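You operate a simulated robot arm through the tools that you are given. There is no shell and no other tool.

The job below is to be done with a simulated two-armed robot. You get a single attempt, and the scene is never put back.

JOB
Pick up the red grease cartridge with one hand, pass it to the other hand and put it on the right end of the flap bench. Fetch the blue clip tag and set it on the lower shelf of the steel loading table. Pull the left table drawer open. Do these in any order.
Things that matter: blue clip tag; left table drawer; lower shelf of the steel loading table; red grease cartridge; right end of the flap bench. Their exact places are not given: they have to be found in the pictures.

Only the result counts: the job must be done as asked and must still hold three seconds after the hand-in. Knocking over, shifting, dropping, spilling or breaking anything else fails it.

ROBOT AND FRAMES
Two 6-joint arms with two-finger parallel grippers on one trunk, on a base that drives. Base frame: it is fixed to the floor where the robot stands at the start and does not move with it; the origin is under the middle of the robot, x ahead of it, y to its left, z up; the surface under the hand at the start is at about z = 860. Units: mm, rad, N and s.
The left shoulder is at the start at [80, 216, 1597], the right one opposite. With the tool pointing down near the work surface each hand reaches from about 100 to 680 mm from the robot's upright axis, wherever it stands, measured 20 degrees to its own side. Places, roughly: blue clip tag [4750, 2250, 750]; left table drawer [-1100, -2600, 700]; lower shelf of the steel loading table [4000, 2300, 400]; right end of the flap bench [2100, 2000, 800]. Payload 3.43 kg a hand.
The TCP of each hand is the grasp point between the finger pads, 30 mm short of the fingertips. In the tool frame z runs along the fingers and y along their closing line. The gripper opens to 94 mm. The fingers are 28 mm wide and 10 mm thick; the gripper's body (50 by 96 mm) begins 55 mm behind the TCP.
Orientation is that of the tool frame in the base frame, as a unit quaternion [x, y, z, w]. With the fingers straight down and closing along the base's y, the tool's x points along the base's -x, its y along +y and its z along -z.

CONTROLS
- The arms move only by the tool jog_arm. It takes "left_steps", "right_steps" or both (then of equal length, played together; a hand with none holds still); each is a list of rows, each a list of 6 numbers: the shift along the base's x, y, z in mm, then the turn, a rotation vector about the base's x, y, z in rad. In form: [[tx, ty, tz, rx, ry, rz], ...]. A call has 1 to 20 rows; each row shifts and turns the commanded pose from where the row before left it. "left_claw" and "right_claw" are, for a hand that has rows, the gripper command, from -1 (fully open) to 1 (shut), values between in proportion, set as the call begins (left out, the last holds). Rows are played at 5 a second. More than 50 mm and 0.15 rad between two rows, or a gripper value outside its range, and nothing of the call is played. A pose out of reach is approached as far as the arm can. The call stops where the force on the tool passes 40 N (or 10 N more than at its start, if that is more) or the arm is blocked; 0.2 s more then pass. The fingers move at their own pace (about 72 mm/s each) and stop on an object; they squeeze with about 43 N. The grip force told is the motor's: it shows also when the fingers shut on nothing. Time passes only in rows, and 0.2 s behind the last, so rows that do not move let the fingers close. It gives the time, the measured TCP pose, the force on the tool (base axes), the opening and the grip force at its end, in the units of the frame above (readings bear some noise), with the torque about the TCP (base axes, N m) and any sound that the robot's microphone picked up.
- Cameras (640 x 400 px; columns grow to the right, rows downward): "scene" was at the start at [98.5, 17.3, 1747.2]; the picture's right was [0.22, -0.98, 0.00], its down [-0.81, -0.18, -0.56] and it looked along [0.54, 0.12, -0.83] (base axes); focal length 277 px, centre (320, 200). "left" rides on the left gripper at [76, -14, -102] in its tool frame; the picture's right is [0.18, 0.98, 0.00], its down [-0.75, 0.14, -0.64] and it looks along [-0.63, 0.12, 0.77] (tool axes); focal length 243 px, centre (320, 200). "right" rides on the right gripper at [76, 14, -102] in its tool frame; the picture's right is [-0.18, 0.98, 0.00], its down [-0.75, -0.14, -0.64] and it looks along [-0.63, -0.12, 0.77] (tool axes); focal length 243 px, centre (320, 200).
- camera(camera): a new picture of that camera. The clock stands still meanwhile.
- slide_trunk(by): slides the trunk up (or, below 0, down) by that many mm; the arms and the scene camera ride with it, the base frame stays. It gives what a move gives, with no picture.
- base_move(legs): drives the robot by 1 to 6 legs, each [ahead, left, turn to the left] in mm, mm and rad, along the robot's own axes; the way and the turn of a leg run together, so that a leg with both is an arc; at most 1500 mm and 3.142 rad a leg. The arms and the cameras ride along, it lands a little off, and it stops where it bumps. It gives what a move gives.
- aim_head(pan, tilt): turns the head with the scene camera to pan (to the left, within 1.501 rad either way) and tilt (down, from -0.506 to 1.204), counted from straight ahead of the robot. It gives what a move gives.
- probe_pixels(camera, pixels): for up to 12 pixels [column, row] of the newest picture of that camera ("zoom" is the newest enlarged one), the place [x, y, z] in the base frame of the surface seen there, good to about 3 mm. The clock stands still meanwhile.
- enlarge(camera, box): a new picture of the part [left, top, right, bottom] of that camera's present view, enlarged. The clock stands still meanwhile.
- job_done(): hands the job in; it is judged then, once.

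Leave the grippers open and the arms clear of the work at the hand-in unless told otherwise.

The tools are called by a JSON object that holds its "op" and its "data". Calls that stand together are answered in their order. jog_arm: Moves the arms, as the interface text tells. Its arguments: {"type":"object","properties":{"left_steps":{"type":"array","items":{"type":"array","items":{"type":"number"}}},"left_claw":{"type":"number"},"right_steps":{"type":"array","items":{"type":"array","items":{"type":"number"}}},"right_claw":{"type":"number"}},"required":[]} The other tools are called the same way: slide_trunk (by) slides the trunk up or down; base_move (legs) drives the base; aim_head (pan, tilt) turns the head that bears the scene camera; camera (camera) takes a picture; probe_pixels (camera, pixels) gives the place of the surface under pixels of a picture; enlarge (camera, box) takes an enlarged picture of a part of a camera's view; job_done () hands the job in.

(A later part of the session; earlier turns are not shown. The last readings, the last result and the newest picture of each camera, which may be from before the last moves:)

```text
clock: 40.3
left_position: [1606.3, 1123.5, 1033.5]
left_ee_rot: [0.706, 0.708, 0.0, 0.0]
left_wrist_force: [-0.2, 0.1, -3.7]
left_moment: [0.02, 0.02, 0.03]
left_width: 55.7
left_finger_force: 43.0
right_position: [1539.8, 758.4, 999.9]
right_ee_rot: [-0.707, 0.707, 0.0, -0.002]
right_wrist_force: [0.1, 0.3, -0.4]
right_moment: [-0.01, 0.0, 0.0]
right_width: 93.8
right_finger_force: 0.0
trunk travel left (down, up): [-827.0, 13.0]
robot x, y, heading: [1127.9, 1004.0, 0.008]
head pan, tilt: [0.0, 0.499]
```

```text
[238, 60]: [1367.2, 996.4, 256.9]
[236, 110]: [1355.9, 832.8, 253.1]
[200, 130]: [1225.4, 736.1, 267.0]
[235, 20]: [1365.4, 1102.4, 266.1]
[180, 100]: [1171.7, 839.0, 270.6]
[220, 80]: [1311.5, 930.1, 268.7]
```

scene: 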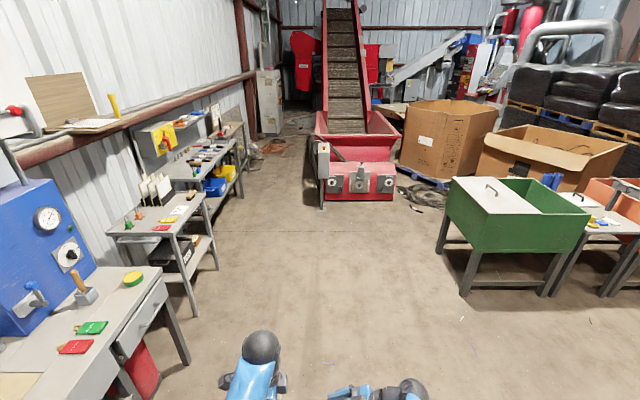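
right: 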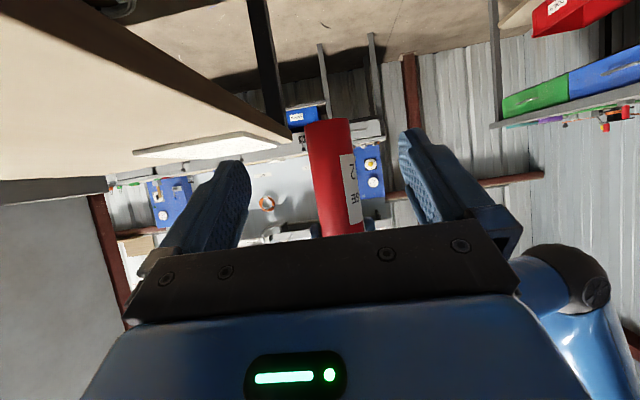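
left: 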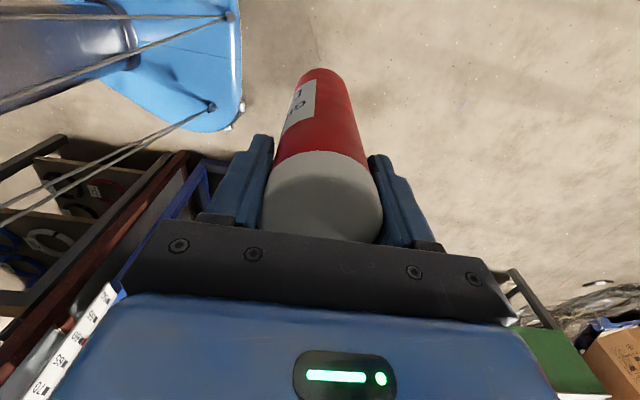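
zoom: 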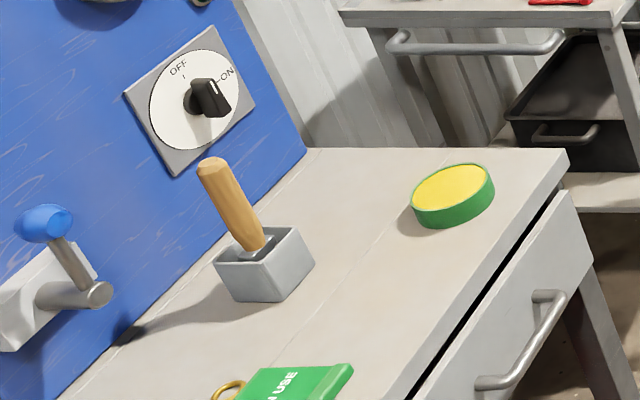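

The base reaches about 245 mm ahead of its axis; the wooden handle's top is at z 980 at (2109, 2025), and the tape is centred at about (2225, 1893). I'll aim for (2215, 2018). Let me probe the cart on the right and the wall flap for clearance before driving.

{"op": "camera", "data": {"camera": "scene"}}

{"op": "probe_pixels", "data": {"camera": "scene", "pixels": [[172, 234], [196, 315], [108, 233], [155, 188], [16, 105], [35, 160], [110, 105], [60, 85], [205, 196], [183, 206], [55, 185], [90, 262]]}}

```text
taken
```

scene: 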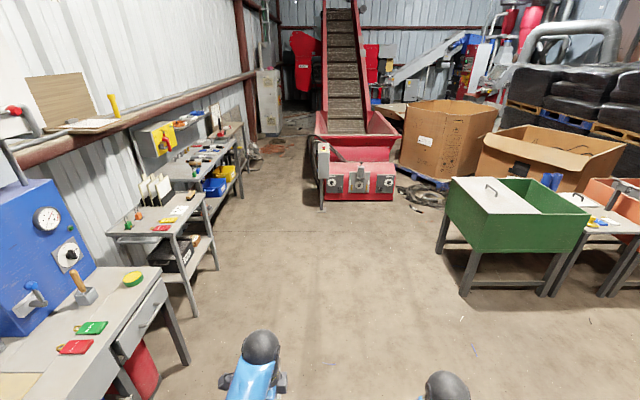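

```text
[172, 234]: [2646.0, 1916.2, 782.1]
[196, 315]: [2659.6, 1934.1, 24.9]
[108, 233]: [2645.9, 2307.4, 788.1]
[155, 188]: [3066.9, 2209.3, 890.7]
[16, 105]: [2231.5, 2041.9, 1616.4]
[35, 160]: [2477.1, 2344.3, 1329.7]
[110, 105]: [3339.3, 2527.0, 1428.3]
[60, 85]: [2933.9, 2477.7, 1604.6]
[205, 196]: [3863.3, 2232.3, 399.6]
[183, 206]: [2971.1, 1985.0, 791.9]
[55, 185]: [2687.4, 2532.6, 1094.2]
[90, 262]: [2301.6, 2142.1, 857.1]
```

The cart starts at x ≈ 2646, and a pipe knob sticks out at (2231, 2042) but at z 1616, well above the arm. I'll drive ahead 1207 mm and turn left to face the bench.

{"op": "base_move", "data": {"legs": [[1207, 0, 0], [0, 0, 1.563]]}}

{"op": "aim_head", "data": {"pan": 0.2, "tilt": 0.7}}

{"op": "camera", "data": {"camera": "scene"}}

```text
clock: 50.3
left_position: [2227.6, 1489.7, 1032.4]
left_ee_rot: [0.0, 1.0, 0.001, 0.0]
left_wrist_force: [-0.3, 0.5, -5.1]
left_moment: [-0.01, -0.03, -0.02]
left_width: 55.8
left_finger_force: 42.9
right_position: [2593.6, 1419.8, 999.9]
right_ee_rot: [1.0, -0.001, 0.0, 0.002]
right_wrist_force: [-0.1, -0.5, 0.7]
right_moment: [0.0, 0.01, 0.02]
right_width: 94.0
right_finger_force: 0.1
trunk travel left (down, up): [-827.0, 13.0]
robot x, y, heading: [2349.9, 1010.4, 1.568]
head pan, tilt: [0.0, 0.499]
```

```text
clock: 51.0
left_position: [2227.3, 1489.5, 1032.1]
left_ee_rot: [0.0, 1.0, 0.0, 0.0]
left_wrist_force: [0.1, 1.0, -4.7]
left_moment: [0.05, 0.01, 0.0]
left_width: 55.8
left_finger_force: 43.3
right_position: [2593.1, 1421.4, 999.1]
right_ee_rot: [1.0, 0.0, -0.001, 0.001]
right_wrist_force: [-0.2, -0.7, 0.2]
right_moment: [-0.02, 0.0, 0.02]
right_width: 93.9
right_finger_force: 0.0
trunk travel left (down, up): [-827.0, 13.0]
robot x, y, heading: [2350.3, 1013.6, 1.566]
head pan, tilt: [0.201, 0.7]
```

```text
taken
```

scene: 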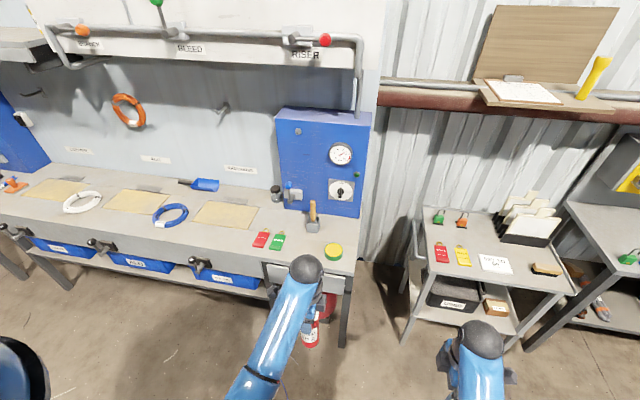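

I'm at (2350, 1013) facing the bench. I'll enlarge the right end and re-measure the free area before advancing.

{"op": "enlarge", "data": {"camera": "scene", "box": [240, 190, 400, 290]}}

{"op": "probe_pixels", "data": {"camera": "scene", "pixels": [[334, 250], [326, 251], [341, 251], [312, 226], [318, 230], [332, 228], [345, 222], [356, 224], [310, 204], [355, 255], [350, 268], [334, 213]]}}

```text
4.00 times, centred on (320, 240) of scene
```

zoom: 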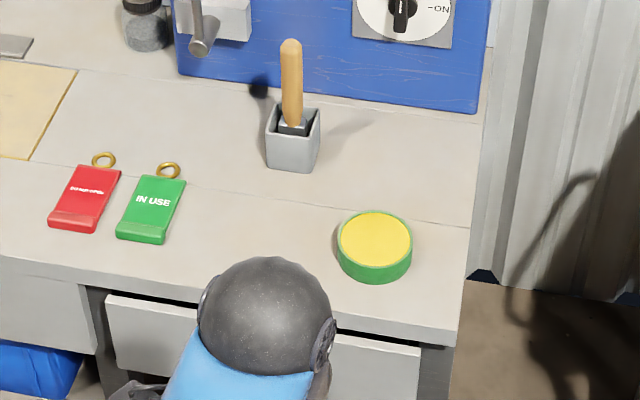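

```text
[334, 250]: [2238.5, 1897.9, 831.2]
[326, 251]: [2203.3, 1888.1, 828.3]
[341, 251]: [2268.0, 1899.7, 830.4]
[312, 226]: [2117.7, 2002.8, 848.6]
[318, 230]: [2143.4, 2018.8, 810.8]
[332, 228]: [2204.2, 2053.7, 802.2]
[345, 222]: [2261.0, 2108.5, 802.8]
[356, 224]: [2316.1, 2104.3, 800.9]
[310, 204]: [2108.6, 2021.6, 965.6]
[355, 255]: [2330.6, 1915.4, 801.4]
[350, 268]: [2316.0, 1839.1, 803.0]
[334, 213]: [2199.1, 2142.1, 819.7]
```

The free spot around (2213, 2025) is confirmed: the tape's centre is at (2238, 1898) and the block's right edge at 2143. I'll drive ahead 460 mm.

{"op": "base_move", "data": {"legs": [[460, 0, 0]]}}

{"op": "aim_head", "data": {"pan": 0.1, "tilt": 0.9}}

{"op": "camera", "data": {"camera": "scene"}}

{"op": "camera", "data": {"camera": "left"}}

```text
clock: 53.8
left_position: [2226.9, 1951.4, 1033.6]
left_ee_rot: [0.0, 1.0, 0.0, 0.0]
left_wrist_force: [-0.1, -0.6, -2.9]
left_moment: [0.01, 0.04, 0.0]
left_width: 55.9
left_finger_force: 42.8
right_position: [2593.1, 1881.4, 1000.9]
right_ee_rot: [1.0, 0.0, 0.0, 0.0]
right_wrist_force: [-0.2, 0.3, 0.3]
right_moment: [0.02, -0.01, -0.03]
right_width: 93.9
right_finger_force: 0.0
trunk travel left (down, up): [-827.0, 13.0]
robot x, y, heading: [2347.9, 1474.4, 1.57]
head pan, tilt: [0.201, 0.7]
```

```text
clock: 54.5
left_position: [2228.1, 1952.6, 1034.4]
left_ee_rot: [0.0, 1.0, 0.0, 0.0]
left_wrist_force: [-0.6, 0.1, -4.5]
left_moment: [-0.01, -0.01, 0.03]
left_width: 55.6
left_finger_force: 42.8
right_position: [2593.1, 1883.3, 1000.6]
right_ee_rot: [1.0, -0.001, -0.001, 0.002]
right_wrist_force: [-0.2, -0.5, 0.2]
right_moment: [0.03, -0.01, -0.03]
right_width: 94.2
right_finger_force: 0.0
trunk travel left (down, up): [-827.0, 13.0]
robot x, y, heading: [2343.3, 1473.1, 1.567]
head pan, tilt: [0.099, 0.901]
```

```text
taken
```

scene: 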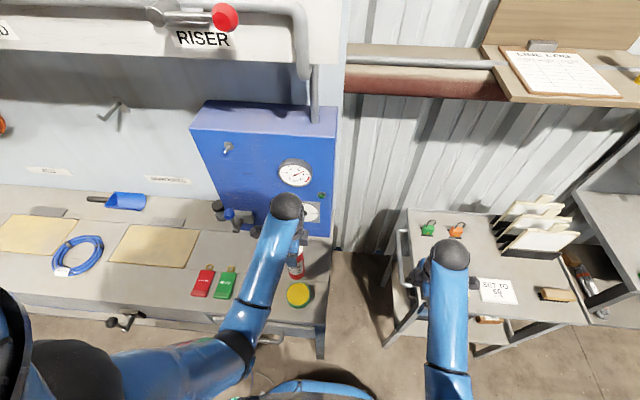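

```text
taken
```

left: 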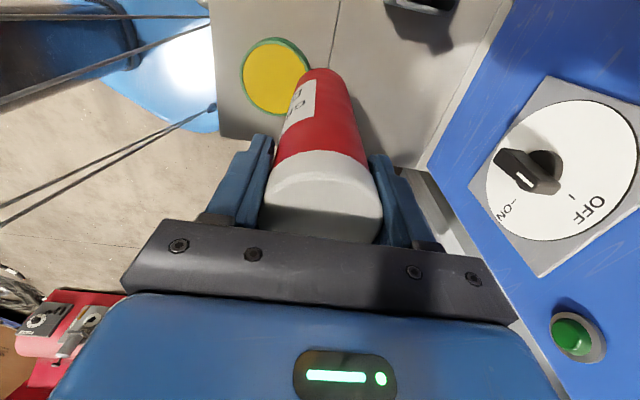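

The cartridge hangs behind the tape's line. I'll probe the panel's knob, button and lever for clearance.

{"op": "probe_pixels", "data": {"camera": "left", "pixels": [[515, 165], [545, 170], [572, 335], [480, 100], [420, 5], [275, 75], [430, 160], [400, 60], [245, 90]]}}

{"op": "enlarge", "data": {"camera": "scene", "box": [200, 180, 360, 280]}}

```text
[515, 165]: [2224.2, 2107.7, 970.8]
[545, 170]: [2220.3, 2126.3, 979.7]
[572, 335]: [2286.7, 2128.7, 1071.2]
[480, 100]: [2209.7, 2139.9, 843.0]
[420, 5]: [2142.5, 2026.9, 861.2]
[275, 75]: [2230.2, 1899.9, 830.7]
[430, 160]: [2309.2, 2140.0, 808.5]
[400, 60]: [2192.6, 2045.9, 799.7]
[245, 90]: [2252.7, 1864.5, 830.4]
```

```text
4.00 times, centred on (280, 230) of scene
```

zoom: 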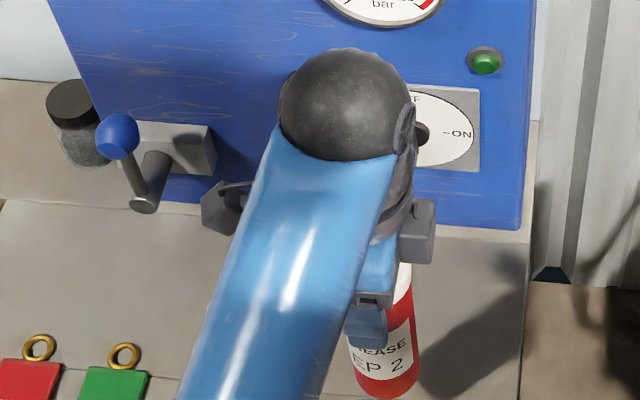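

The dial knob sticks out to y ≈ 2100, so I'll place at y ≈ 2005 instead, x ≈ 2215. I'll move over the spot, then down to 12 mm above contact.

{"op": "jog_arm", "data": {"left_steps": [[-6, 26, 0, 0, 0, 0], [-6, 26, 0, 0, 0, 0], [0, 0, -20, 0, 0, 0], [0, 0, -20, 0, 0, 0], [0, 0, -15, 0, 0, 0], [0, 0, -10, 0, 0, 0], [0, 0, -6, 0, 0, 0], [0, 0, 0, 0, 0, 0]]}}

{"op": "camera", "data": {"camera": "left"}}

{"op": "enlarge", "data": {"camera": "scene", "box": [200, 180, 360, 280]}}

```text
clock: 56.3
left_position: [2216.0, 2006.1, 961.3]
left_ee_rot: [0.0, 1.0, 0.0, 0.001]
left_wrist_force: [0.2, -0.3, -4.2]
left_moment: [0.0, -0.02, -0.02]
left_width: 55.7
left_finger_force: 42.6
right_position: [2592.6, 1883.5, 1001.4]
right_ee_rot: [1.0, -0.001, 0.0, 0.001]
right_wrist_force: [-0.2, -0.5, -0.1]
right_moment: [0.0, -0.01, -0.04]
right_width: 93.9
right_finger_force: 0.0
trunk travel left (down, up): [-827.0, 13.0]
robot x, y, heading: [2348.2, 1474.2, 1.571]
head pan, tilt: [0.099, 0.901]
```

```text
taken
```

left: 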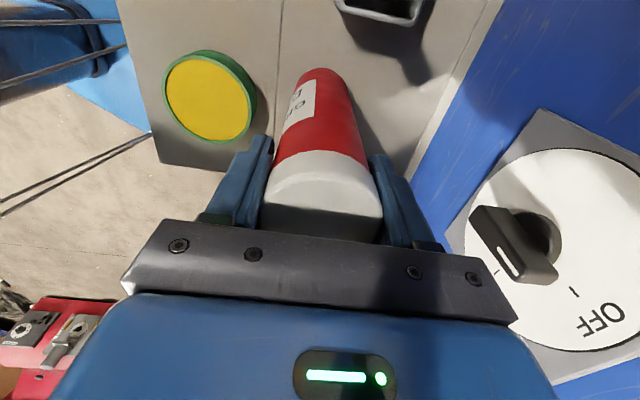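

```text
4.00 times, centred on (280, 230) of scene
```

zoom: 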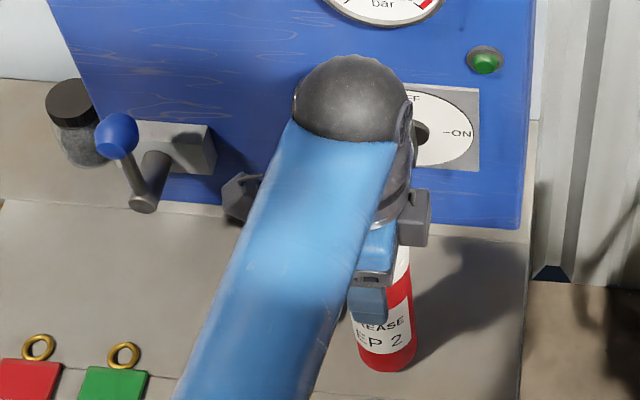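

About 13 mm above contact, centred on the free spot. I'll lower in small steps and watch the force.

{"op": "jog_arm", "data": {"left_steps": [[0, 0, -3, 0, 0, 0], [0, 0, -3, 0, 0, 0], [0, 0, -3, 0, 0, 0], [0, 0, -2, 0, 0, 0], [0, 0, 0, 0, 0, 0]]}}

```text
clock: 57.5
left_position: [2214.6, 2005.2, 951.9]
left_ee_rot: [0.0, 1.0, -0.001, 0.001]
left_wrist_force: [0.4, -0.6, -4.2]
left_moment: [-0.04, -0.06, 0.02]
left_width: 55.6
left_finger_force: 43.4
right_position: [2593.5, 1884.8, 1000.0]
right_ee_rot: [1.0, -0.002, 0.001, 0.001]
right_wrist_force: [0.3, 0.3, 0.1]
right_moment: [-0.01, 0.03, 0.02]
right_width: 94.0
right_finger_force: 0.1
trunk travel left (down, up): [-827.0, 13.0]
robot x, y, heading: [2350.6, 1471.7, 1.567]
head pan, tilt: [0.099, 0.901]
```

{"op": "jog_arm", "data": {"left_steps": [[0, 0, -2, 0, 0, 0], [0, 0, -1, 0, 0, 0], [0, 0, -1, 0, 0, 0], [0, 0, 0, 0, 0, 0]]}}

```text
clock: 58.5
left_position: [2214.7, 2004.8, 949.1]
left_ee_rot: [0.0, 1.0, 0.001, -0.001]
left_wrist_force: [-1.9, 0.2, 16.4]
left_moment: [-0.46, 0.26, -0.06]
left_width: 55.9
left_finger_force: 43.1
right_position: [2592.3, 1882.8, 1001.3]
right_ee_rot: [1.0, -0.001, 0.001, 0.001]
right_wrist_force: [0.8, 0.9, 0.0]
right_moment: [0.01, 0.02, 0.02]
right_width: 93.9
right_finger_force: 0.1
trunk travel left (down, up): [-827.0, 13.0]
robot x, y, heading: [2348.7, 1474.8, 1.564]
head pan, tilt: [0.099, 0.901]
```

Contact (16 N upward). I'll ease by 1 mm and open the left gripper.

{"op": "jog_arm", "data": {"left_steps": [[0, 0, 1, 0, 0, 0], [0, 0, 0, 0, 0, 0]]}}

{"op": "jog_arm", "data": {"left_steps": [[0, 0, 0, 0, 0, 0], [0, 0, 0, 0, 0, 0], [0, 0, 0, 0, 0, 0], [0, 0, 0, 0, 0, 0]], "left_claw": -1}}

{"op": "camera", "data": {"camera": "left"}}

```text
clock: 59.1
left_position: [2216.1, 2004.2, 949.6]
left_ee_rot: [0.001, 1.0, 0.002, 0.0]
left_wrist_force: [-2.3, 2.0, 16.6]
left_moment: [-0.07, 0.24, -0.04]
left_width: 55.5
left_finger_force: 43.5
right_position: [2593.2, 1883.4, 1000.8]
right_ee_rot: [1.0, -0.001, 0.0, 0.001]
right_wrist_force: [0.1, 0.8, 0.8]
right_moment: [-0.01, 0.01, -0.03]
right_width: 93.9
right_finger_force: 0.1
trunk travel left (down, up): [-827.0, 13.0]
robot x, y, heading: [2354.8, 1473.1, 1.567]
head pan, tilt: [0.099, 0.901]
```

```text
clock: 60.1
left_position: [2215.1, 2005.6, 948.4]
left_ee_rot: [0.0, 1.0, -0.001, 0.0]
left_wrist_force: [0.2, -0.4, 1.2]
left_moment: [0.01, 0.02, 0.0]
left_width: 94.3
left_finger_force: 0.0
right_position: [2594.1, 1884.3, 1000.6]
right_ee_rot: [1.0, -0.001, 0.0, 0.002]
right_wrist_force: [0.2, 0.8, 0.1]
right_moment: [-0.01, -0.01, 0.0]
right_width: 94.0
right_finger_force: 0.1
trunk travel left (down, up): [-827.0, 13.0]
robot x, y, heading: [2350.7, 1475.2, 1.566]
head pan, tilt: [0.099, 0.901]
```

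```text
taken
```

left: 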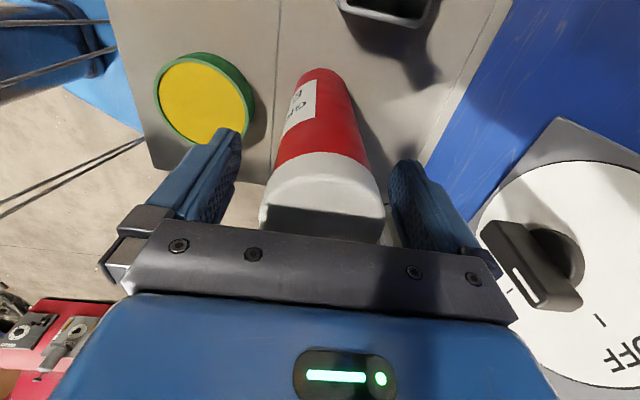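

Released; the cartridge stands. I'll raise the left hand straight up by 95 mm.

{"op": "jog_arm", "data": {"left_steps": [[0, 0, 10, 0, 0, 0], [0, 0, 20, 0, 0, 0], [0, 0, 25, 0, 0, 0], [0, 0, 25, 0, 0, 0], [0, 0, 15, 0, 0, 0]]}}

{"op": "camera", "data": {"camera": "left"}}

```text
clock: 61.3
left_position: [2216.5, 2005.0, 1043.6]
left_ee_rot: [0.0, 1.0, 0.0, 0.0]
left_wrist_force: [1.1, -0.3, -0.9]
left_moment: [0.03, -0.03, -0.02]
left_width: 94.2
left_finger_force: 0.1
right_position: [2593.6, 1883.7, 1000.4]
right_ee_rot: [1.0, -0.001, 0.0, 0.0]
right_wrist_force: [0.5, 0.4, 0.0]
right_moment: [-0.01, 0.02, 0.0]
right_width: 94.2
right_finger_force: 0.1
trunk travel left (down, up): [-827.0, 13.0]
robot x, y, heading: [2350.4, 1473.3, 1.568]
head pan, tilt: [0.099, 0.901]
```

```text
taken
```

left: 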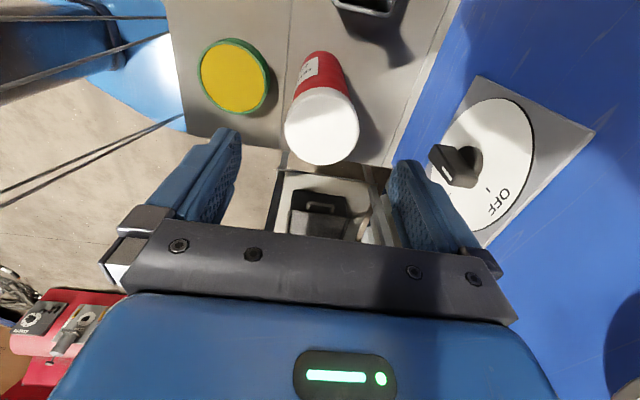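

The cartridge stands upright with clear fingers. I'll back off 460 mm, then look toward the far tables.

{"op": "base_move", "data": {"legs": [[-460, 0, 0]]}}

{"op": "aim_head", "data": {"pan": -0.75, "tilt": 0.5}}

{"op": "camera", "data": {"camera": "scene"}}

```text
clock: 64.1
left_position: [2214.2, 1543.0, 1042.2]
left_ee_rot: [-0.001, 1.0, -0.001, 0.0]
left_wrist_force: [-0.5, 0.2, -0.6]
left_moment: [-0.02, -0.01, 0.04]
left_width: 94.0
left_finger_force: 0.1
right_position: [2592.0, 1425.0, 999.6]
right_ee_rot: [1.0, 0.001, 0.0, 0.002]
right_wrist_force: [-0.1, -0.1, -0.8]
right_moment: [0.02, -0.02, -0.01]
right_width: 94.1
right_finger_force: 0.0
trunk travel left (down, up): [-827.0, 13.0]
robot x, y, heading: [2345.6, 1013.0, 1.569]
head pan, tilt: [0.099, 0.901]
```

```text
clock: 65.3
left_position: [2214.8, 1543.1, 1043.0]
left_ee_rot: [-0.002, 1.0, -0.001, 0.0]
left_wrist_force: [0.2, -0.1, -0.3]
left_moment: [0.01, 0.01, 0.03]
left_width: 93.9
left_finger_force: 0.1
right_position: [2592.8, 1424.0, 999.9]
right_ee_rot: [1.0, 0.001, 0.0, 0.001]
right_wrist_force: [-0.4, 0.2, -0.3]
right_moment: [0.01, 0.0, -0.03]
right_width: 94.0
right_finger_force: 0.0
trunk travel left (down, up): [-827.0, 13.0]
robot x, y, heading: [2346.8, 1016.1, 1.574]
head pan, tilt: [-0.75, 0.499]
```

```text
taken
```

scene: 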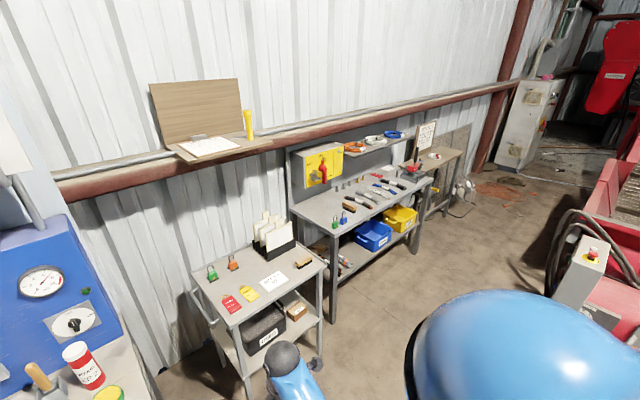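

The cartridge stands at lower left (82, 365). Let me enlarge the middle table and the far one.

{"op": "enlarge", "data": {"camera": "scene", "box": [280, 110, 480, 235]}}

{"op": "probe_pixels", "data": {"camera": "scene", "pixels": [[435, 155], [460, 155], [400, 190], [330, 200], [400, 235], [350, 260], [560, 270], [520, 290], [590, 190], [470, 200], [333, 325], [420, 255]]}}

```text
3.20 times, centred on (380, 172) of scene
```

zoom: 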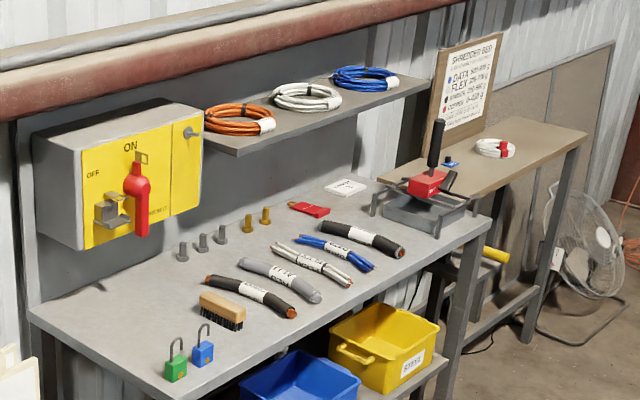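

```text
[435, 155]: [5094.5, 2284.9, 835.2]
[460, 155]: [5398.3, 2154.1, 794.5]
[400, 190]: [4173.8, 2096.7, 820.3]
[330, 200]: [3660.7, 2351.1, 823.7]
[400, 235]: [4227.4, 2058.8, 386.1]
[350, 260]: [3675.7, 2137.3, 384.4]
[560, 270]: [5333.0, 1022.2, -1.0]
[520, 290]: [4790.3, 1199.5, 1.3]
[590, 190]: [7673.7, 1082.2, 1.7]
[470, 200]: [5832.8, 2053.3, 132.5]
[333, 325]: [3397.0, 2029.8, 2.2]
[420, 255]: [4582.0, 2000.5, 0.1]
```

I spot a small blue thing on the far table at about (420, 160). I'll enlarge there more, and probe the red machine at right for driving clearance.

{"op": "enlarge", "data": {"camera": "scene", "box": [395, 135, 475, 185]}}

{"op": "probe_pixels", "data": {"camera": "scene", "pixels": [[590, 265], [600, 320], [570, 225], [560, 290], [550, 250], [610, 170], [630, 300], [585, 320], [421, 161], [425, 150], [415, 165], [470, 185]]}}

```text
8.00 times, centred on (435, 160) of scene
```

zoom: 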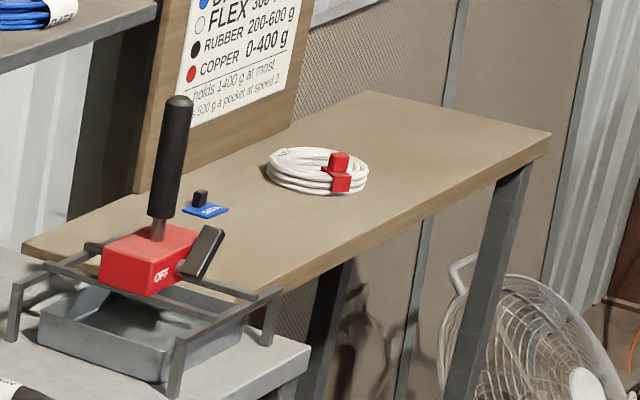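

```text
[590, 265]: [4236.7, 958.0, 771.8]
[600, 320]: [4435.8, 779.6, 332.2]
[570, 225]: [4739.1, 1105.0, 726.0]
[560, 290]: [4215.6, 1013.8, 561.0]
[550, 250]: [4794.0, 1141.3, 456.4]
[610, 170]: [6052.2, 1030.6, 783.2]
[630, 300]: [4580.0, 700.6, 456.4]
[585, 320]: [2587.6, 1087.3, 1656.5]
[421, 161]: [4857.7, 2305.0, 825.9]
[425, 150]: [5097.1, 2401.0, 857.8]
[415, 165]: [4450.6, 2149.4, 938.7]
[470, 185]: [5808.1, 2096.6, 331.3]
```

The blue clip tag lies at zoom (205, 207), on the brown table behind the cutter, near x ≈ 4800. The red machine reaches to y ≈ 1140 there, so the corridor is y 1150–2000. I'll pull both hands back before driving sideways.

{"op": "jog_arm", "data": {"left_steps": [[0, -40, -12, 0, 0, 0], [0, -40, -12, 0, 0, 0], [0, -40, -12, 0, 0, 0], [0, -40, -12, 0, 0, 0], [0, -40, -12, 0, 0, 0]], "right_steps": [[0, -20, -5, 0, 0, 0], [0, -20, -5, 0, 0, 0], [0, -20, -5, 0, 0, 0], [0, -20, -5, 0, 0, 0], [0, -20, -5, 0, 0, 0]]}}

```text
clock: 66.5
left_position: [2214.8, 1340.9, 985.0]
left_ee_rot: [-0.002, 1.0, 0.001, -0.001]
left_wrist_force: [-0.8, -0.3, -0.5]
left_moment: [-0.02, -0.01, 0.0]
left_width: 93.9
left_finger_force: 0.1
right_position: [2591.6, 1320.3, 976.2]
right_ee_rot: [1.0, 0.001, 0.0, 0.0]
right_wrist_force: [0.1, 0.3, -0.1]
right_moment: [0.02, 0.0, 0.02]
right_width: 93.9
right_finger_force: 0.0
trunk travel left (down, up): [-827.0, 13.0]
robot x, y, heading: [2351.0, 1013.1, 1.577]
head pan, tilt: [-0.75, 0.499]
```

Both hands are tucked. I'll drive 390 mm ahead into the corridor and then 1400 mm sideways to the right.

{"op": "base_move", "data": {"legs": [[390, 0, 0], [0, -1400, 0]]}}

{"op": "aim_head", "data": {"pan": -0.3, "tilt": 0.7}}

{"op": "camera", "data": {"camera": "scene"}}

```text
clock: 75.5
left_position: [3609.5, 1735.5, 982.9]
left_ee_rot: [-0.002, 1.0, 0.0, 0.0]
left_wrist_force: [-0.5, 0.0, 0.3]
left_moment: [0.02, 0.03, 0.03]
left_width: 94.2
left_finger_force: 0.0
right_position: [3987.1, 1716.0, 975.0]
right_ee_rot: [1.0, 0.002, 0.0, 0.001]
right_wrist_force: [0.1, -0.4, 0.0]
right_moment: [-0.01, 0.0, -0.02]
right_width: 94.0
right_finger_force: 0.1
trunk travel left (down, up): [-827.0, 13.0]
robot x, y, heading: [3742.4, 1406.0, 1.577]
head pan, tilt: [-0.75, 0.499]
```

```text
clock: 76.4
left_position: [3608.9, 1736.2, 982.9]
left_ee_rot: [-0.002, 1.0, 0.0, 0.0]
left_wrist_force: [0.0, 0.6, -0.1]
left_moment: [-0.03, -0.02, 0.03]
left_width: 94.0
left_finger_force: 0.0
right_position: [3986.7, 1715.9, 974.9]
right_ee_rot: [1.0, 0.001, 0.0, 0.0]
right_wrist_force: [0.5, 0.4, 0.6]
right_moment: [-0.02, 0.0, 0.02]
right_width: 93.8
right_finger_force: 0.2
trunk travel left (down, up): [-827.0, 13.0]
robot x, y, heading: [3746.0, 1403.5, 1.576]
head pan, tilt: [-0.3, 0.7]
```

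```text
taken
```

scene: 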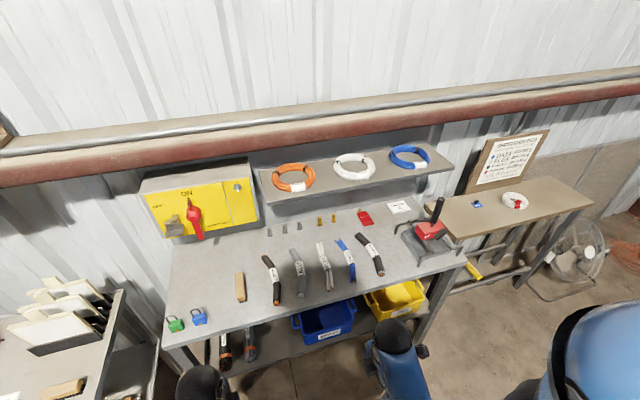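

The blue tag is visible at (477, 204) on the brown table; the steel table's lower shelf shows cable rods at (225–250, 350), a blue bin at (323, 320) and a yellow bin at (395, 298). I'll enlarge and probe.

{"op": "enlarge", "data": {"camera": "scene", "box": [420, 160, 580, 260]}}

{"op": "probe_pixels", "data": {"camera": "scene", "pixels": [[477, 203], [481, 207], [490, 225], [470, 235], [500, 190], [440, 200], [430, 230], [437, 205], [465, 262], [280, 350], [270, 375], [250, 370]]}}

{"op": "enlarge", "data": {"camera": "scene", "box": [160, 270, 448, 400]}}

```text
4.00 times, centred on (500, 210) of scene
```

zoom: 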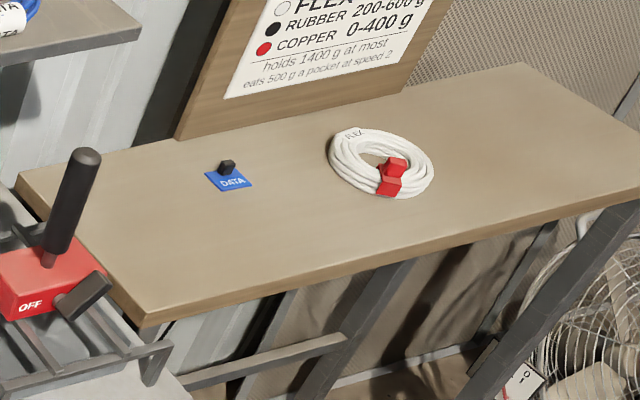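

```text
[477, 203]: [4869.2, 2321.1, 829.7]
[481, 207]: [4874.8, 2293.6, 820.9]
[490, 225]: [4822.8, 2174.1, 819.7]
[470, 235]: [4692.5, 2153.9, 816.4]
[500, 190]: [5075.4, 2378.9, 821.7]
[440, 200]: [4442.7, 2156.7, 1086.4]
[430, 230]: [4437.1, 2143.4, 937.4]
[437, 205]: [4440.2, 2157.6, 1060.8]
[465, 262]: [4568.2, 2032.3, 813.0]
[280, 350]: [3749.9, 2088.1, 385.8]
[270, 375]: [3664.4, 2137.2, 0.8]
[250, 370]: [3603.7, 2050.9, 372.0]
```

```text
2.22 times, centred on (304, 335) of scene
```

zoom: 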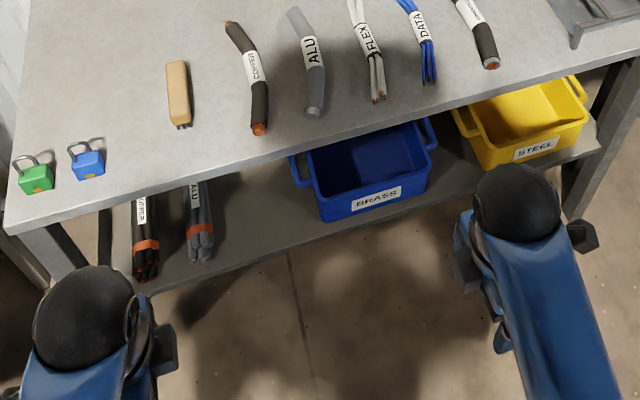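

The tag is at about (4870, 2310) with the table top at z ≈ 820. On the steel table's lower shelf (z ≈ 386) there is a free gap between the rods and the blue bin around (3740, 2090). I'll take the tag with the left hand: drive 200 mm ahead, then 1275 mm to the right, staying between the machine and the tables.

{"op": "base_move", "data": {"legs": [[200, 0, 0], [0, -1275, 0]]}}

{"op": "aim_head", "data": {"pan": 0.1, "tilt": 0.8}}

{"op": "camera", "data": {"camera": "scene"}}

```text
clock: 83.9
left_position: [4871.4, 1937.3, 982.4]
left_ee_rot: [-0.002, 1.0, -0.001, 0.0]
left_wrist_force: [-0.9, 0.1, -0.5]
left_moment: [-0.01, 0.02, 0.0]
left_width: 93.8
left_finger_force: 0.0
right_position: [5248.5, 1917.5, 975.5]
right_ee_rot: [1.0, 0.0, 0.0, 0.001]
right_wrist_force: [-0.4, -0.7, 0.6]
right_moment: [0.01, 0.02, 0.01]
right_width: 93.9
right_finger_force: 0.0
trunk travel left (down, up): [-827.0, 13.0]
robot x, y, heading: [5012.9, 1614.1, 1.574]
head pan, tilt: [-0.3, 0.7]
```

```text
clock: 84.8
left_position: [4871.2, 1938.9, 981.9]
left_ee_rot: [-0.002, 1.0, 0.001, 0.0]
left_wrist_force: [0.6, -0.3, 0.2]
left_moment: [0.01, -0.04, 0.0]
left_width: 93.9
left_finger_force: 0.1
right_position: [5248.5, 1918.4, 975.1]
right_ee_rot: [1.0, 0.001, 0.001, 0.001]
right_wrist_force: [0.3, -0.3, -0.1]
right_moment: [-0.02, -0.01, -0.01]
right_width: 94.1
right_finger_force: 0.0
trunk travel left (down, up): [-827.0, 13.0]
robot x, y, heading: [5005.0, 1605.3, 1.577]
head pan, tilt: [0.099, 0.799]
```

```text
taken
```

scene: 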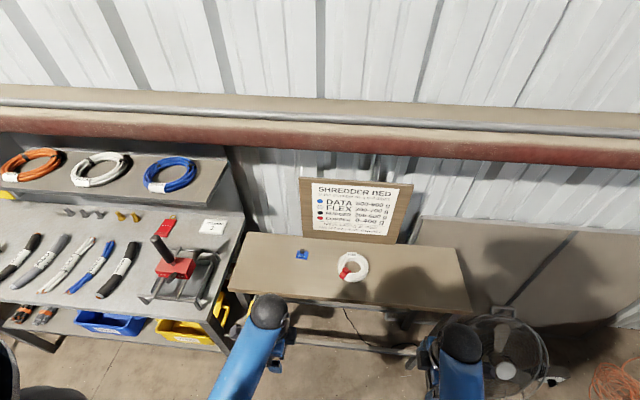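

The tag is at (302, 254). I'll enlarge it strongly, and probe fan and table edges.

{"op": "enlarge", "data": {"camera": "scene", "box": [278, 239, 326, 269]}}

{"op": "probe_pixels", "data": {"camera": "scene", "pixels": [[505, 370], [480, 370], [230, 288], [470, 308], [300, 300], [390, 310], [360, 340], [330, 270], [260, 245], [400, 250]]}}

```text
13.33 times, centred on (302, 254) of scene
```

zoom: 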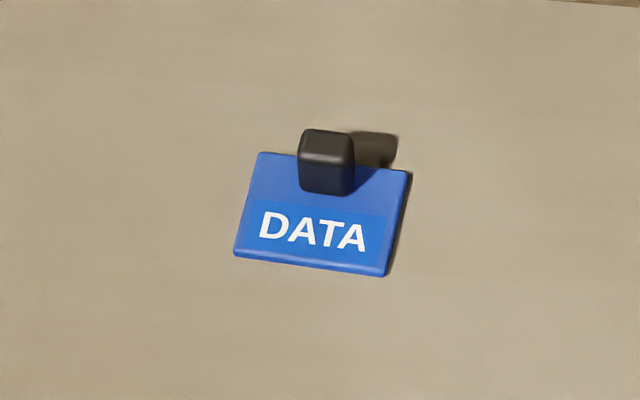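

```text
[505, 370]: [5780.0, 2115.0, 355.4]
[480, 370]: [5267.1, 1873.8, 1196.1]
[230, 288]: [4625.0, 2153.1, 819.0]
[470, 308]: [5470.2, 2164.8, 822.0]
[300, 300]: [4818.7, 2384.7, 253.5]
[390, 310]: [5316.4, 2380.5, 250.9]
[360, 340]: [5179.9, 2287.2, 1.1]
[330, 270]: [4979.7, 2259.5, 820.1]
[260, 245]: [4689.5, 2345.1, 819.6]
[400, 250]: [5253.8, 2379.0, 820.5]
```

{"op": "probe_pixels", "data": {"camera": "zoom", "pixels": [[325, 142], [325, 180], [262, 158], [402, 175], [238, 250], [382, 270], [310, 230], [302, 140], [350, 145], [303, 185], [350, 190], [210, 200]]}}

```text
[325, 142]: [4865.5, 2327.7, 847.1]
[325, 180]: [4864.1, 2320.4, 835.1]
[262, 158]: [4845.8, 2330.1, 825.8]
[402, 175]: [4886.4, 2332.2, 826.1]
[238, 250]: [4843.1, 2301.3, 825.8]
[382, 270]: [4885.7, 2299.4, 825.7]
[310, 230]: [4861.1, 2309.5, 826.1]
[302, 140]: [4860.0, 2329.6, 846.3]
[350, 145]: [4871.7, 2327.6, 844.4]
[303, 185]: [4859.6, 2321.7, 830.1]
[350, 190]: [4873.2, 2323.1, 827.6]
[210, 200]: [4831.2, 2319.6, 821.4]
```

The tag plate spans x 4843–4887, y 2299–2332, top z 826; its black nub is about 14×14 mm at (4866, 2328), up to z 847. To know how high the wrist rides above the TCP for the work under the table, I'll probe the left arm's ball and forearm in the scene picture.

{"op": "probe_pixels", "data": {"camera": "scene", "pixels": [[267, 300], [267, 312], [262, 322], [250, 345], [235, 375], [222, 395], [460, 340], [455, 360], [460, 395]]}}

{"op": "camera", "data": {"camera": "left"}}

```text
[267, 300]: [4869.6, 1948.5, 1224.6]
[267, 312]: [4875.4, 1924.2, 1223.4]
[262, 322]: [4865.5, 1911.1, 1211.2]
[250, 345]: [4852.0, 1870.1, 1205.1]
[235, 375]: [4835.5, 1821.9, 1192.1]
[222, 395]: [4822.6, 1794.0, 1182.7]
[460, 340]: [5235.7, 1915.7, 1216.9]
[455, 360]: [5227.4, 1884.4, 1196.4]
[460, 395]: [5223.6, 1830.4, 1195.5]
```

```text
taken
```

left: 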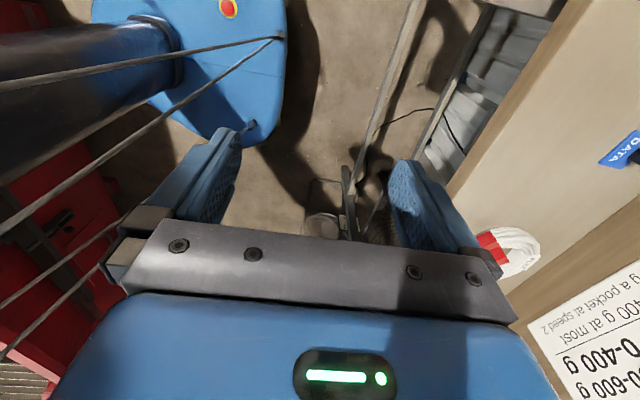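

The ball's top rides 243 mm above the TCP, and the forearm dips behind it, so a straight-down hand will fit under the steel table's top. Now I'll probe the sign board standing behind the tag.

{"op": "probe_pixels", "data": {"camera": "scene", "pixels": [[303, 232], [305, 215], [302, 182], [350, 238], [395, 242], [410, 186], [330, 236], [285, 236], [305, 237], [320, 200]]}}

```text
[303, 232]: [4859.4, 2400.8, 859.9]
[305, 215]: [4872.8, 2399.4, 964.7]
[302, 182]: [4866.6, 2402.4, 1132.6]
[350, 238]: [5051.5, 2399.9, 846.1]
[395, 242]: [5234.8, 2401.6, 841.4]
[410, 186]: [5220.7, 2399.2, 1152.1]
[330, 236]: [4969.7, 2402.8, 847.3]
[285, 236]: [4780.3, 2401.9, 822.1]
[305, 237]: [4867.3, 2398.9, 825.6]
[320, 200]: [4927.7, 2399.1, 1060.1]
```

The sign board stands vertically at y = 2400, only 72 mm behind the nub. I'll turn the left hand to close along x (yaw +90°) and tilt it forward by 0.5 rad so that its body stays away from the board.

{"op": "jog_arm", "data": {"left_steps": [[0, 0, 0, 0, 0, 0.1428], [0, 0, 0, 0, 0, 0.1428], [0, 0, 0, 0, 0, 0.1428], [0, 0, 0, 0, 0, 0.1428], [0, 0, 0, 0, 0, 0.1428], [0, 0, 0, 0, 0, 0.1428], [0, 0, 0, 0, 0, 0.1428], [0, 0, 0, 0, 0, 0.1428], [0, 0, 0, 0, 0, 0.1428], [0, 0, 0, 0, 0, 0.1428], [0, 0, 0, 0, 0, 0.1428], [0, 5, 0, 0.125, 0, 0], [0, 5, 0, 0.125, 0, 0], [0, 5, 0, 0.125, 0, 0], [0, 5, 0, 0.125, 0, 0]], "left_claw": -1}}

```text
clock: 88.0
left_position: [4871.0, 1957.1, 982.3]
left_ee_rot: [0.686, -0.684, -0.175, -0.176]
left_wrist_force: [0.5, -0.4, -0.9]
left_moment: [0.0, -0.01, 0.0]
left_width: 94.0
left_finger_force: 0.3
right_position: [5249.4, 1918.5, 976.0]
right_ee_rot: [1.0, 0.001, 0.0, 0.001]
right_wrist_force: [0.3, 1.0, 0.6]
right_moment: [0.0, 0.0, 0.0]
right_width: 93.8
right_finger_force: 0.1
trunk travel left (down, up): [-827.0, 13.0]
robot x, y, heading: [5004.4, 1601.3, 1.574]
head pan, tilt: [0.099, 0.799]
```

Orientation as planned. Now I drive 155 mm closer.

{"op": "base_move", "data": {"legs": [[155, 0, 0]]}}

{"op": "camera", "data": {"camera": "left"}}

{"op": "camera", "data": {"camera": "scene"}}

```text
clock: 89.4
left_position: [4872.9, 2109.1, 982.9]
left_ee_rot: [0.685, -0.685, -0.175, -0.176]
left_wrist_force: [0.2, 0.0, -0.3]
left_moment: [0.02, 0.02, 0.02]
left_width: 93.8
left_finger_force: 0.1
right_position: [5249.3, 2070.0, 976.0]
right_ee_rot: [1.0, 0.0, 0.0, 0.0]
right_wrist_force: [-0.4, -0.7, -0.5]
right_moment: [0.05, -0.01, 0.0]
right_width: 94.2
right_finger_force: 0.1
trunk travel left (down, up): [-827.0, 13.0]
robot x, y, heading: [5004.6, 1758.6, 1.575]
head pan, tilt: [0.099, 0.799]
```

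```text
taken
```

left: 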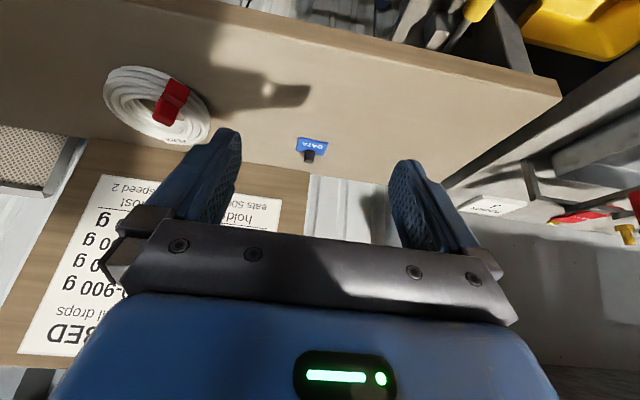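

```text
taken
```

scene: 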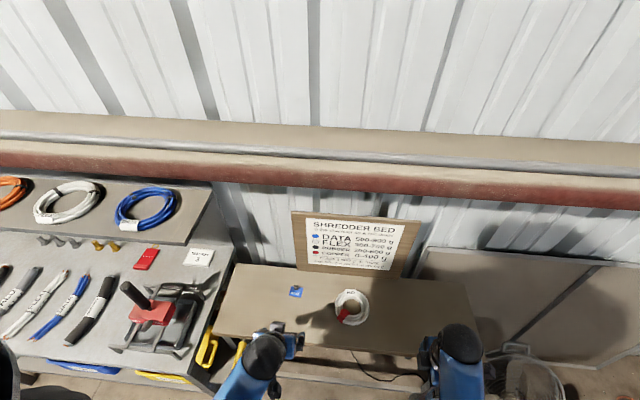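

The left camera sees the tag at (310, 148). I'll enlarge and probe the nub from here.

{"op": "enlarge", "data": {"camera": "left", "box": [279, 129, 343, 169]}}

{"op": "probe_pixels", "data": {"camera": "zoom", "pixels": [[310, 260], [310, 295], [255, 260], [360, 260], [310, 230], [310, 320], [200, 120], [480, 150], [310, 150]]}}

```text
10.00 times, centred on (311, 149) of left
```

zoom: 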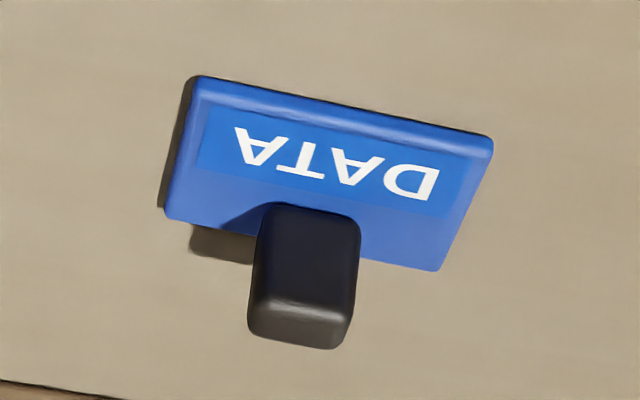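

```text
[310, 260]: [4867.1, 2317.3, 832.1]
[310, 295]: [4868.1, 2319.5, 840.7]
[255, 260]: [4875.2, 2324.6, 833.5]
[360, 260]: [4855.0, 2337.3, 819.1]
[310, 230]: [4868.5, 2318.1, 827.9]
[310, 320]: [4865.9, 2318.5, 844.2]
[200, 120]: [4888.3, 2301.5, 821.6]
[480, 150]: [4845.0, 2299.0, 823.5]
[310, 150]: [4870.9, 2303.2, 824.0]
```

The nub's centre is about (4867, 2325). I'll bring the left TCP to (4867, 2320, 903) above it.

{"op": "jog_arm", "data": {"left_steps": [[-1, 35, -13, 0, 0, 0], [-1, 35, -13, 0, 0, 0], [-1, 35, -13, 0, 0, 0], [-1, 35, -13, 0, 0, 0], [-1, 35, -13, 0, 0, 0], [-1, 36, -14, 0, 0, 0], [0, 0, 0, 0, 0, 0]]}}

{"op": "camera", "data": {"camera": "left"}}

{"op": "enlarge", "data": {"camera": "scene", "box": [220, 240, 380, 340]}}

```text
clock: 91.0
left_position: [4866.4, 2323.8, 902.8]
left_ee_rot: [0.686, -0.684, -0.174, -0.175]
left_wrist_force: [-0.1, -0.1, -0.3]
left_moment: [0.04, 0.02, 0.0]
left_width: 94.1
left_finger_force: 0.0
right_position: [5248.1, 2073.0, 974.4]
right_ee_rot: [1.0, 0.001, 0.0, 0.001]
right_wrist_force: [-0.1, -0.7, 0.1]
right_moment: [-0.05, -0.02, -0.03]
right_width: 93.9
right_finger_force: 0.1
trunk travel left (down, up): [-827.0, 13.0]
robot x, y, heading: [5004.9, 1762.9, 1.577]
head pan, tilt: [0.099, 0.799]
```

```text
taken
```

left: 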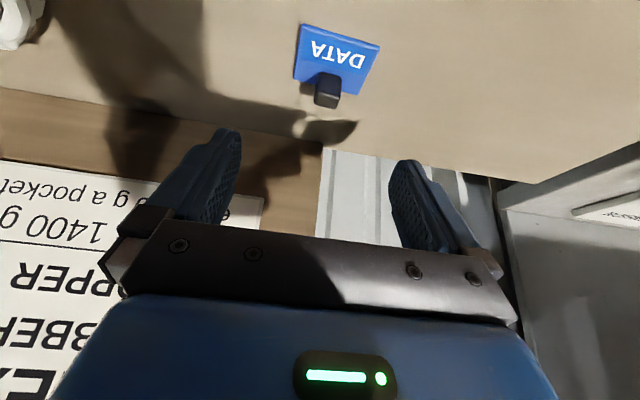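

```text
4.00 times, centred on (300, 290) of scene
```

zoom: 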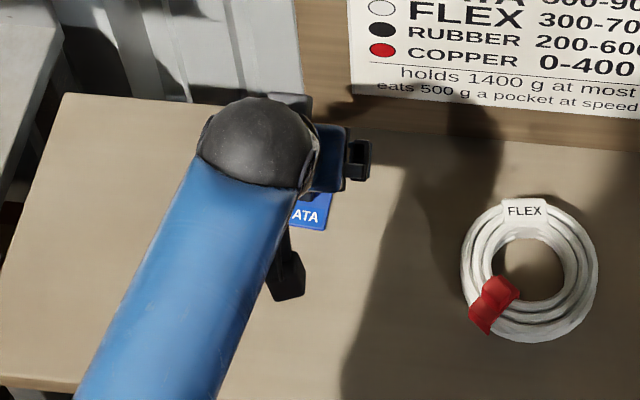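

The nub shows at (328, 90), matching its computed place. I'll descend 41 mm with a small -7 mm shift in y so the pads cover it.

{"op": "jog_arm", "data": {"left_steps": [[0, -3, -10, 0, 0, 0], [0, -2, -10, 0, 0, 0], [0, -2, -10, 0, 0, 0], [0, 0, -6, 0, 0, 0], [0, 0, -3, 0, 0, 0], [0, 0, -2, 0, 0, 0], [0, 0, 0, 0, 0, 0]]}}

{"op": "camera", "data": {"camera": "left"}}

```text
clock: 92.6
left_position: [4865.7, 2316.2, 862.2]
left_ee_rot: [0.686, -0.685, -0.173, -0.175]
left_wrist_force: [-0.2, 0.6, 0.1]
left_moment: [0.02, 0.02, 0.01]
left_width: 94.1
left_finger_force: 0.1
right_position: [5249.4, 2073.3, 974.3]
right_ee_rot: [1.0, 0.0, 0.001, 0.001]
right_wrist_force: [0.4, 0.6, 0.5]
right_moment: [-0.04, -0.01, 0.0]
right_width: 93.9
right_finger_force: 0.1
trunk travel left (down, up): [-827.0, 13.0]
robot x, y, heading: [5006.2, 1763.8, 1.57]
head pan, tilt: [0.099, 0.799]
```

```text
taken
```

left: 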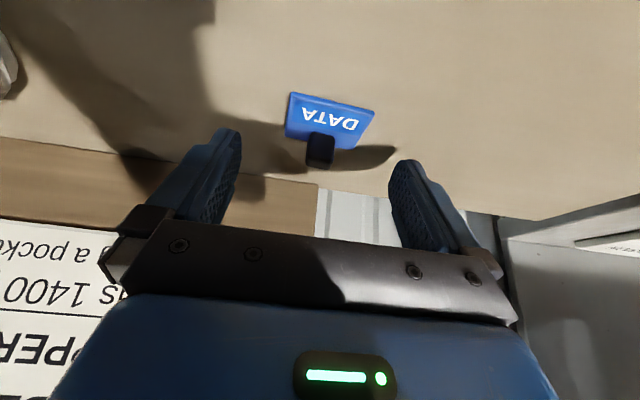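

The nub is at (320, 150), right between the fingertips as computed. I'll close the left gripper.

{"op": "jog_arm", "data": {"left_steps": [[1, 0, 0, 0, 0, 0], [0, 0, 0, 0, 0, 0], [0, 0, 0, 0, 0, 0], [0, 0, 0, 0, 0, 0], [0, 0, 0, 0, 0, 0]], "left_claw": 1}}

{"op": "camera", "data": {"camera": "left"}}

```text
clock: 93.8
left_position: [4865.1, 2316.3, 861.6]
left_ee_rot: [0.686, -0.685, -0.175, -0.175]
left_wrist_force: [0.2, 0.3, -0.3]
left_moment: [-0.01, -0.01, 0.02]
left_width: 14.2
left_finger_force: 43.1
right_position: [5249.0, 2072.4, 975.7]
right_ee_rot: [1.0, 0.0, 0.0, 0.001]
right_wrist_force: [-0.1, -0.1, 0.7]
right_moment: [-0.04, -0.01, -0.03]
right_width: 94.1
right_finger_force: 0.1
trunk travel left (down, up): [-827.0, 13.0]
robot x, y, heading: [5005.2, 1760.1, 1.575]
head pan, tilt: [0.099, 0.799]
```

```text
taken
```

left: 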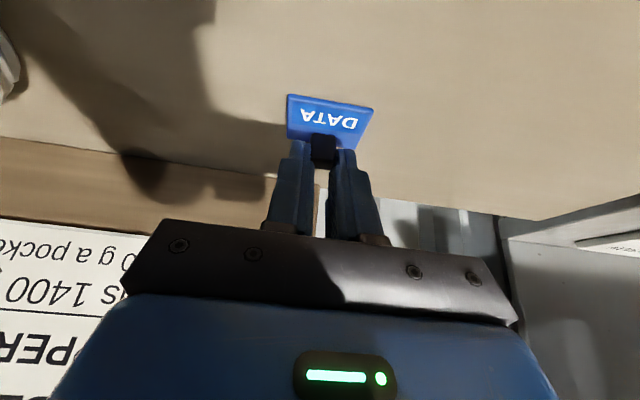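

Gripped: width 14.2 mm on the nub. I'll lift by 70 mm, pulling back slightly, and check that the tag comes along.

{"op": "jog_arm", "data": {"left_steps": [[0, 0, 5, 0, 0, 0], [0, 0, 15, 0, 0, 0], [0, 0, 25, 0, 0, 0], [0, -20, 25, 0, 0, 0], [0, 0, 0, 0, 0, 0]]}}

{"op": "camera", "data": {"camera": "left"}}

```text
clock: 95.0
left_position: [4867.5, 2295.2, 933.2]
left_ee_rot: [0.686, -0.684, -0.175, -0.174]
left_wrist_force: [0.7, 0.1, -0.7]
left_moment: [0.01, 0.02, -0.03]
left_width: 14.1
left_finger_force: 43.1
right_position: [5248.6, 2072.2, 975.3]
right_ee_rot: [1.0, 0.0, 0.0, 0.0]
right_wrist_force: [0.5, -0.1, 0.3]
right_moment: [0.0, 0.01, 0.02]
right_width: 94.0
right_finger_force: 0.0
trunk travel left (down, up): [-827.0, 13.0]
robot x, y, heading: [5004.6, 1760.5, 1.57]
head pan, tilt: [0.099, 0.799]
```

```text
taken
```

left: 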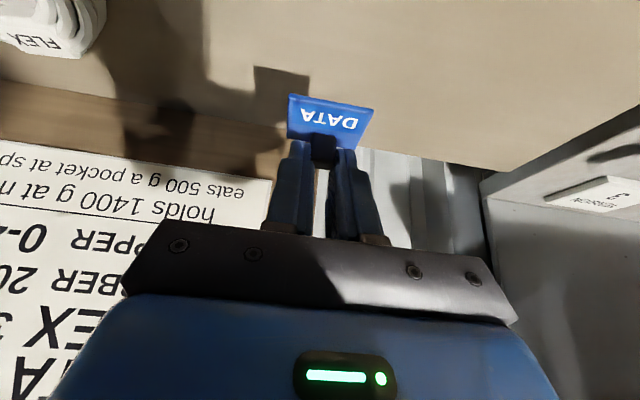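

The tag is held. I'll pull the hand back toward the robot at z ≈ 980, then drive back 155 mm and 1125 mm to the left in front of the steel table.

{"op": "jog_arm", "data": {"left_steps": [[0, -36, 10, 0, 0, 0], [0, -36, 10, 0, 0, 0], [0, -36, 10, 0, 0, 0], [0, -36, 10, 0, 0, 0], [0, -36, 10, 0, 0, 0]]}}

{"op": "base_move", "data": {"legs": [[-155, 0, 0], [0, 1125, 0], [-140, 0, 0]]}}

```text
clock: 96.2
left_position: [4865.4, 2113.8, 983.1]
left_ee_rot: [0.686, -0.684, -0.174, -0.176]
left_wrist_force: [0.6, 0.0, 0.3]
left_moment: [0.03, 0.0, 0.02]
left_width: 14.1
left_finger_force: 43.1
right_position: [5249.4, 2071.7, 974.9]
right_ee_rot: [1.0, 0.0, -0.001, 0.0]
right_wrist_force: [0.4, -0.8, -0.1]
right_moment: [0.0, 0.02, -0.02]
right_width: 94.1
right_finger_force: 0.1
trunk travel left (down, up): [-827.0, 13.0]
robot x, y, heading: [5003.5, 1761.8, 1.573]
head pan, tilt: [0.099, 0.799]
```

```text
clock: 103.8
left_position: [3751.2, 1824.7, 982.4]
left_ee_rot: [0.686, -0.685, -0.173, -0.173]
left_wrist_force: [-0.1, 0.1, -0.3]
left_moment: [-0.05, -0.03, 0.03]
left_width: 13.9
left_finger_force: 43.0
right_position: [4133.7, 1780.4, 974.0]
right_ee_rot: [1.0, -0.001, 0.0, 0.002]
right_wrist_force: [0.0, 0.1, 0.3]
right_moment: [-0.03, 0.0, 0.02]
right_width: 93.9
right_finger_force: 0.1
trunk travel left (down, up): [-827.0, 13.0]
robot x, y, heading: [3894.2, 1466.4, 1.569]
head pan, tilt: [0.099, 0.799]
```

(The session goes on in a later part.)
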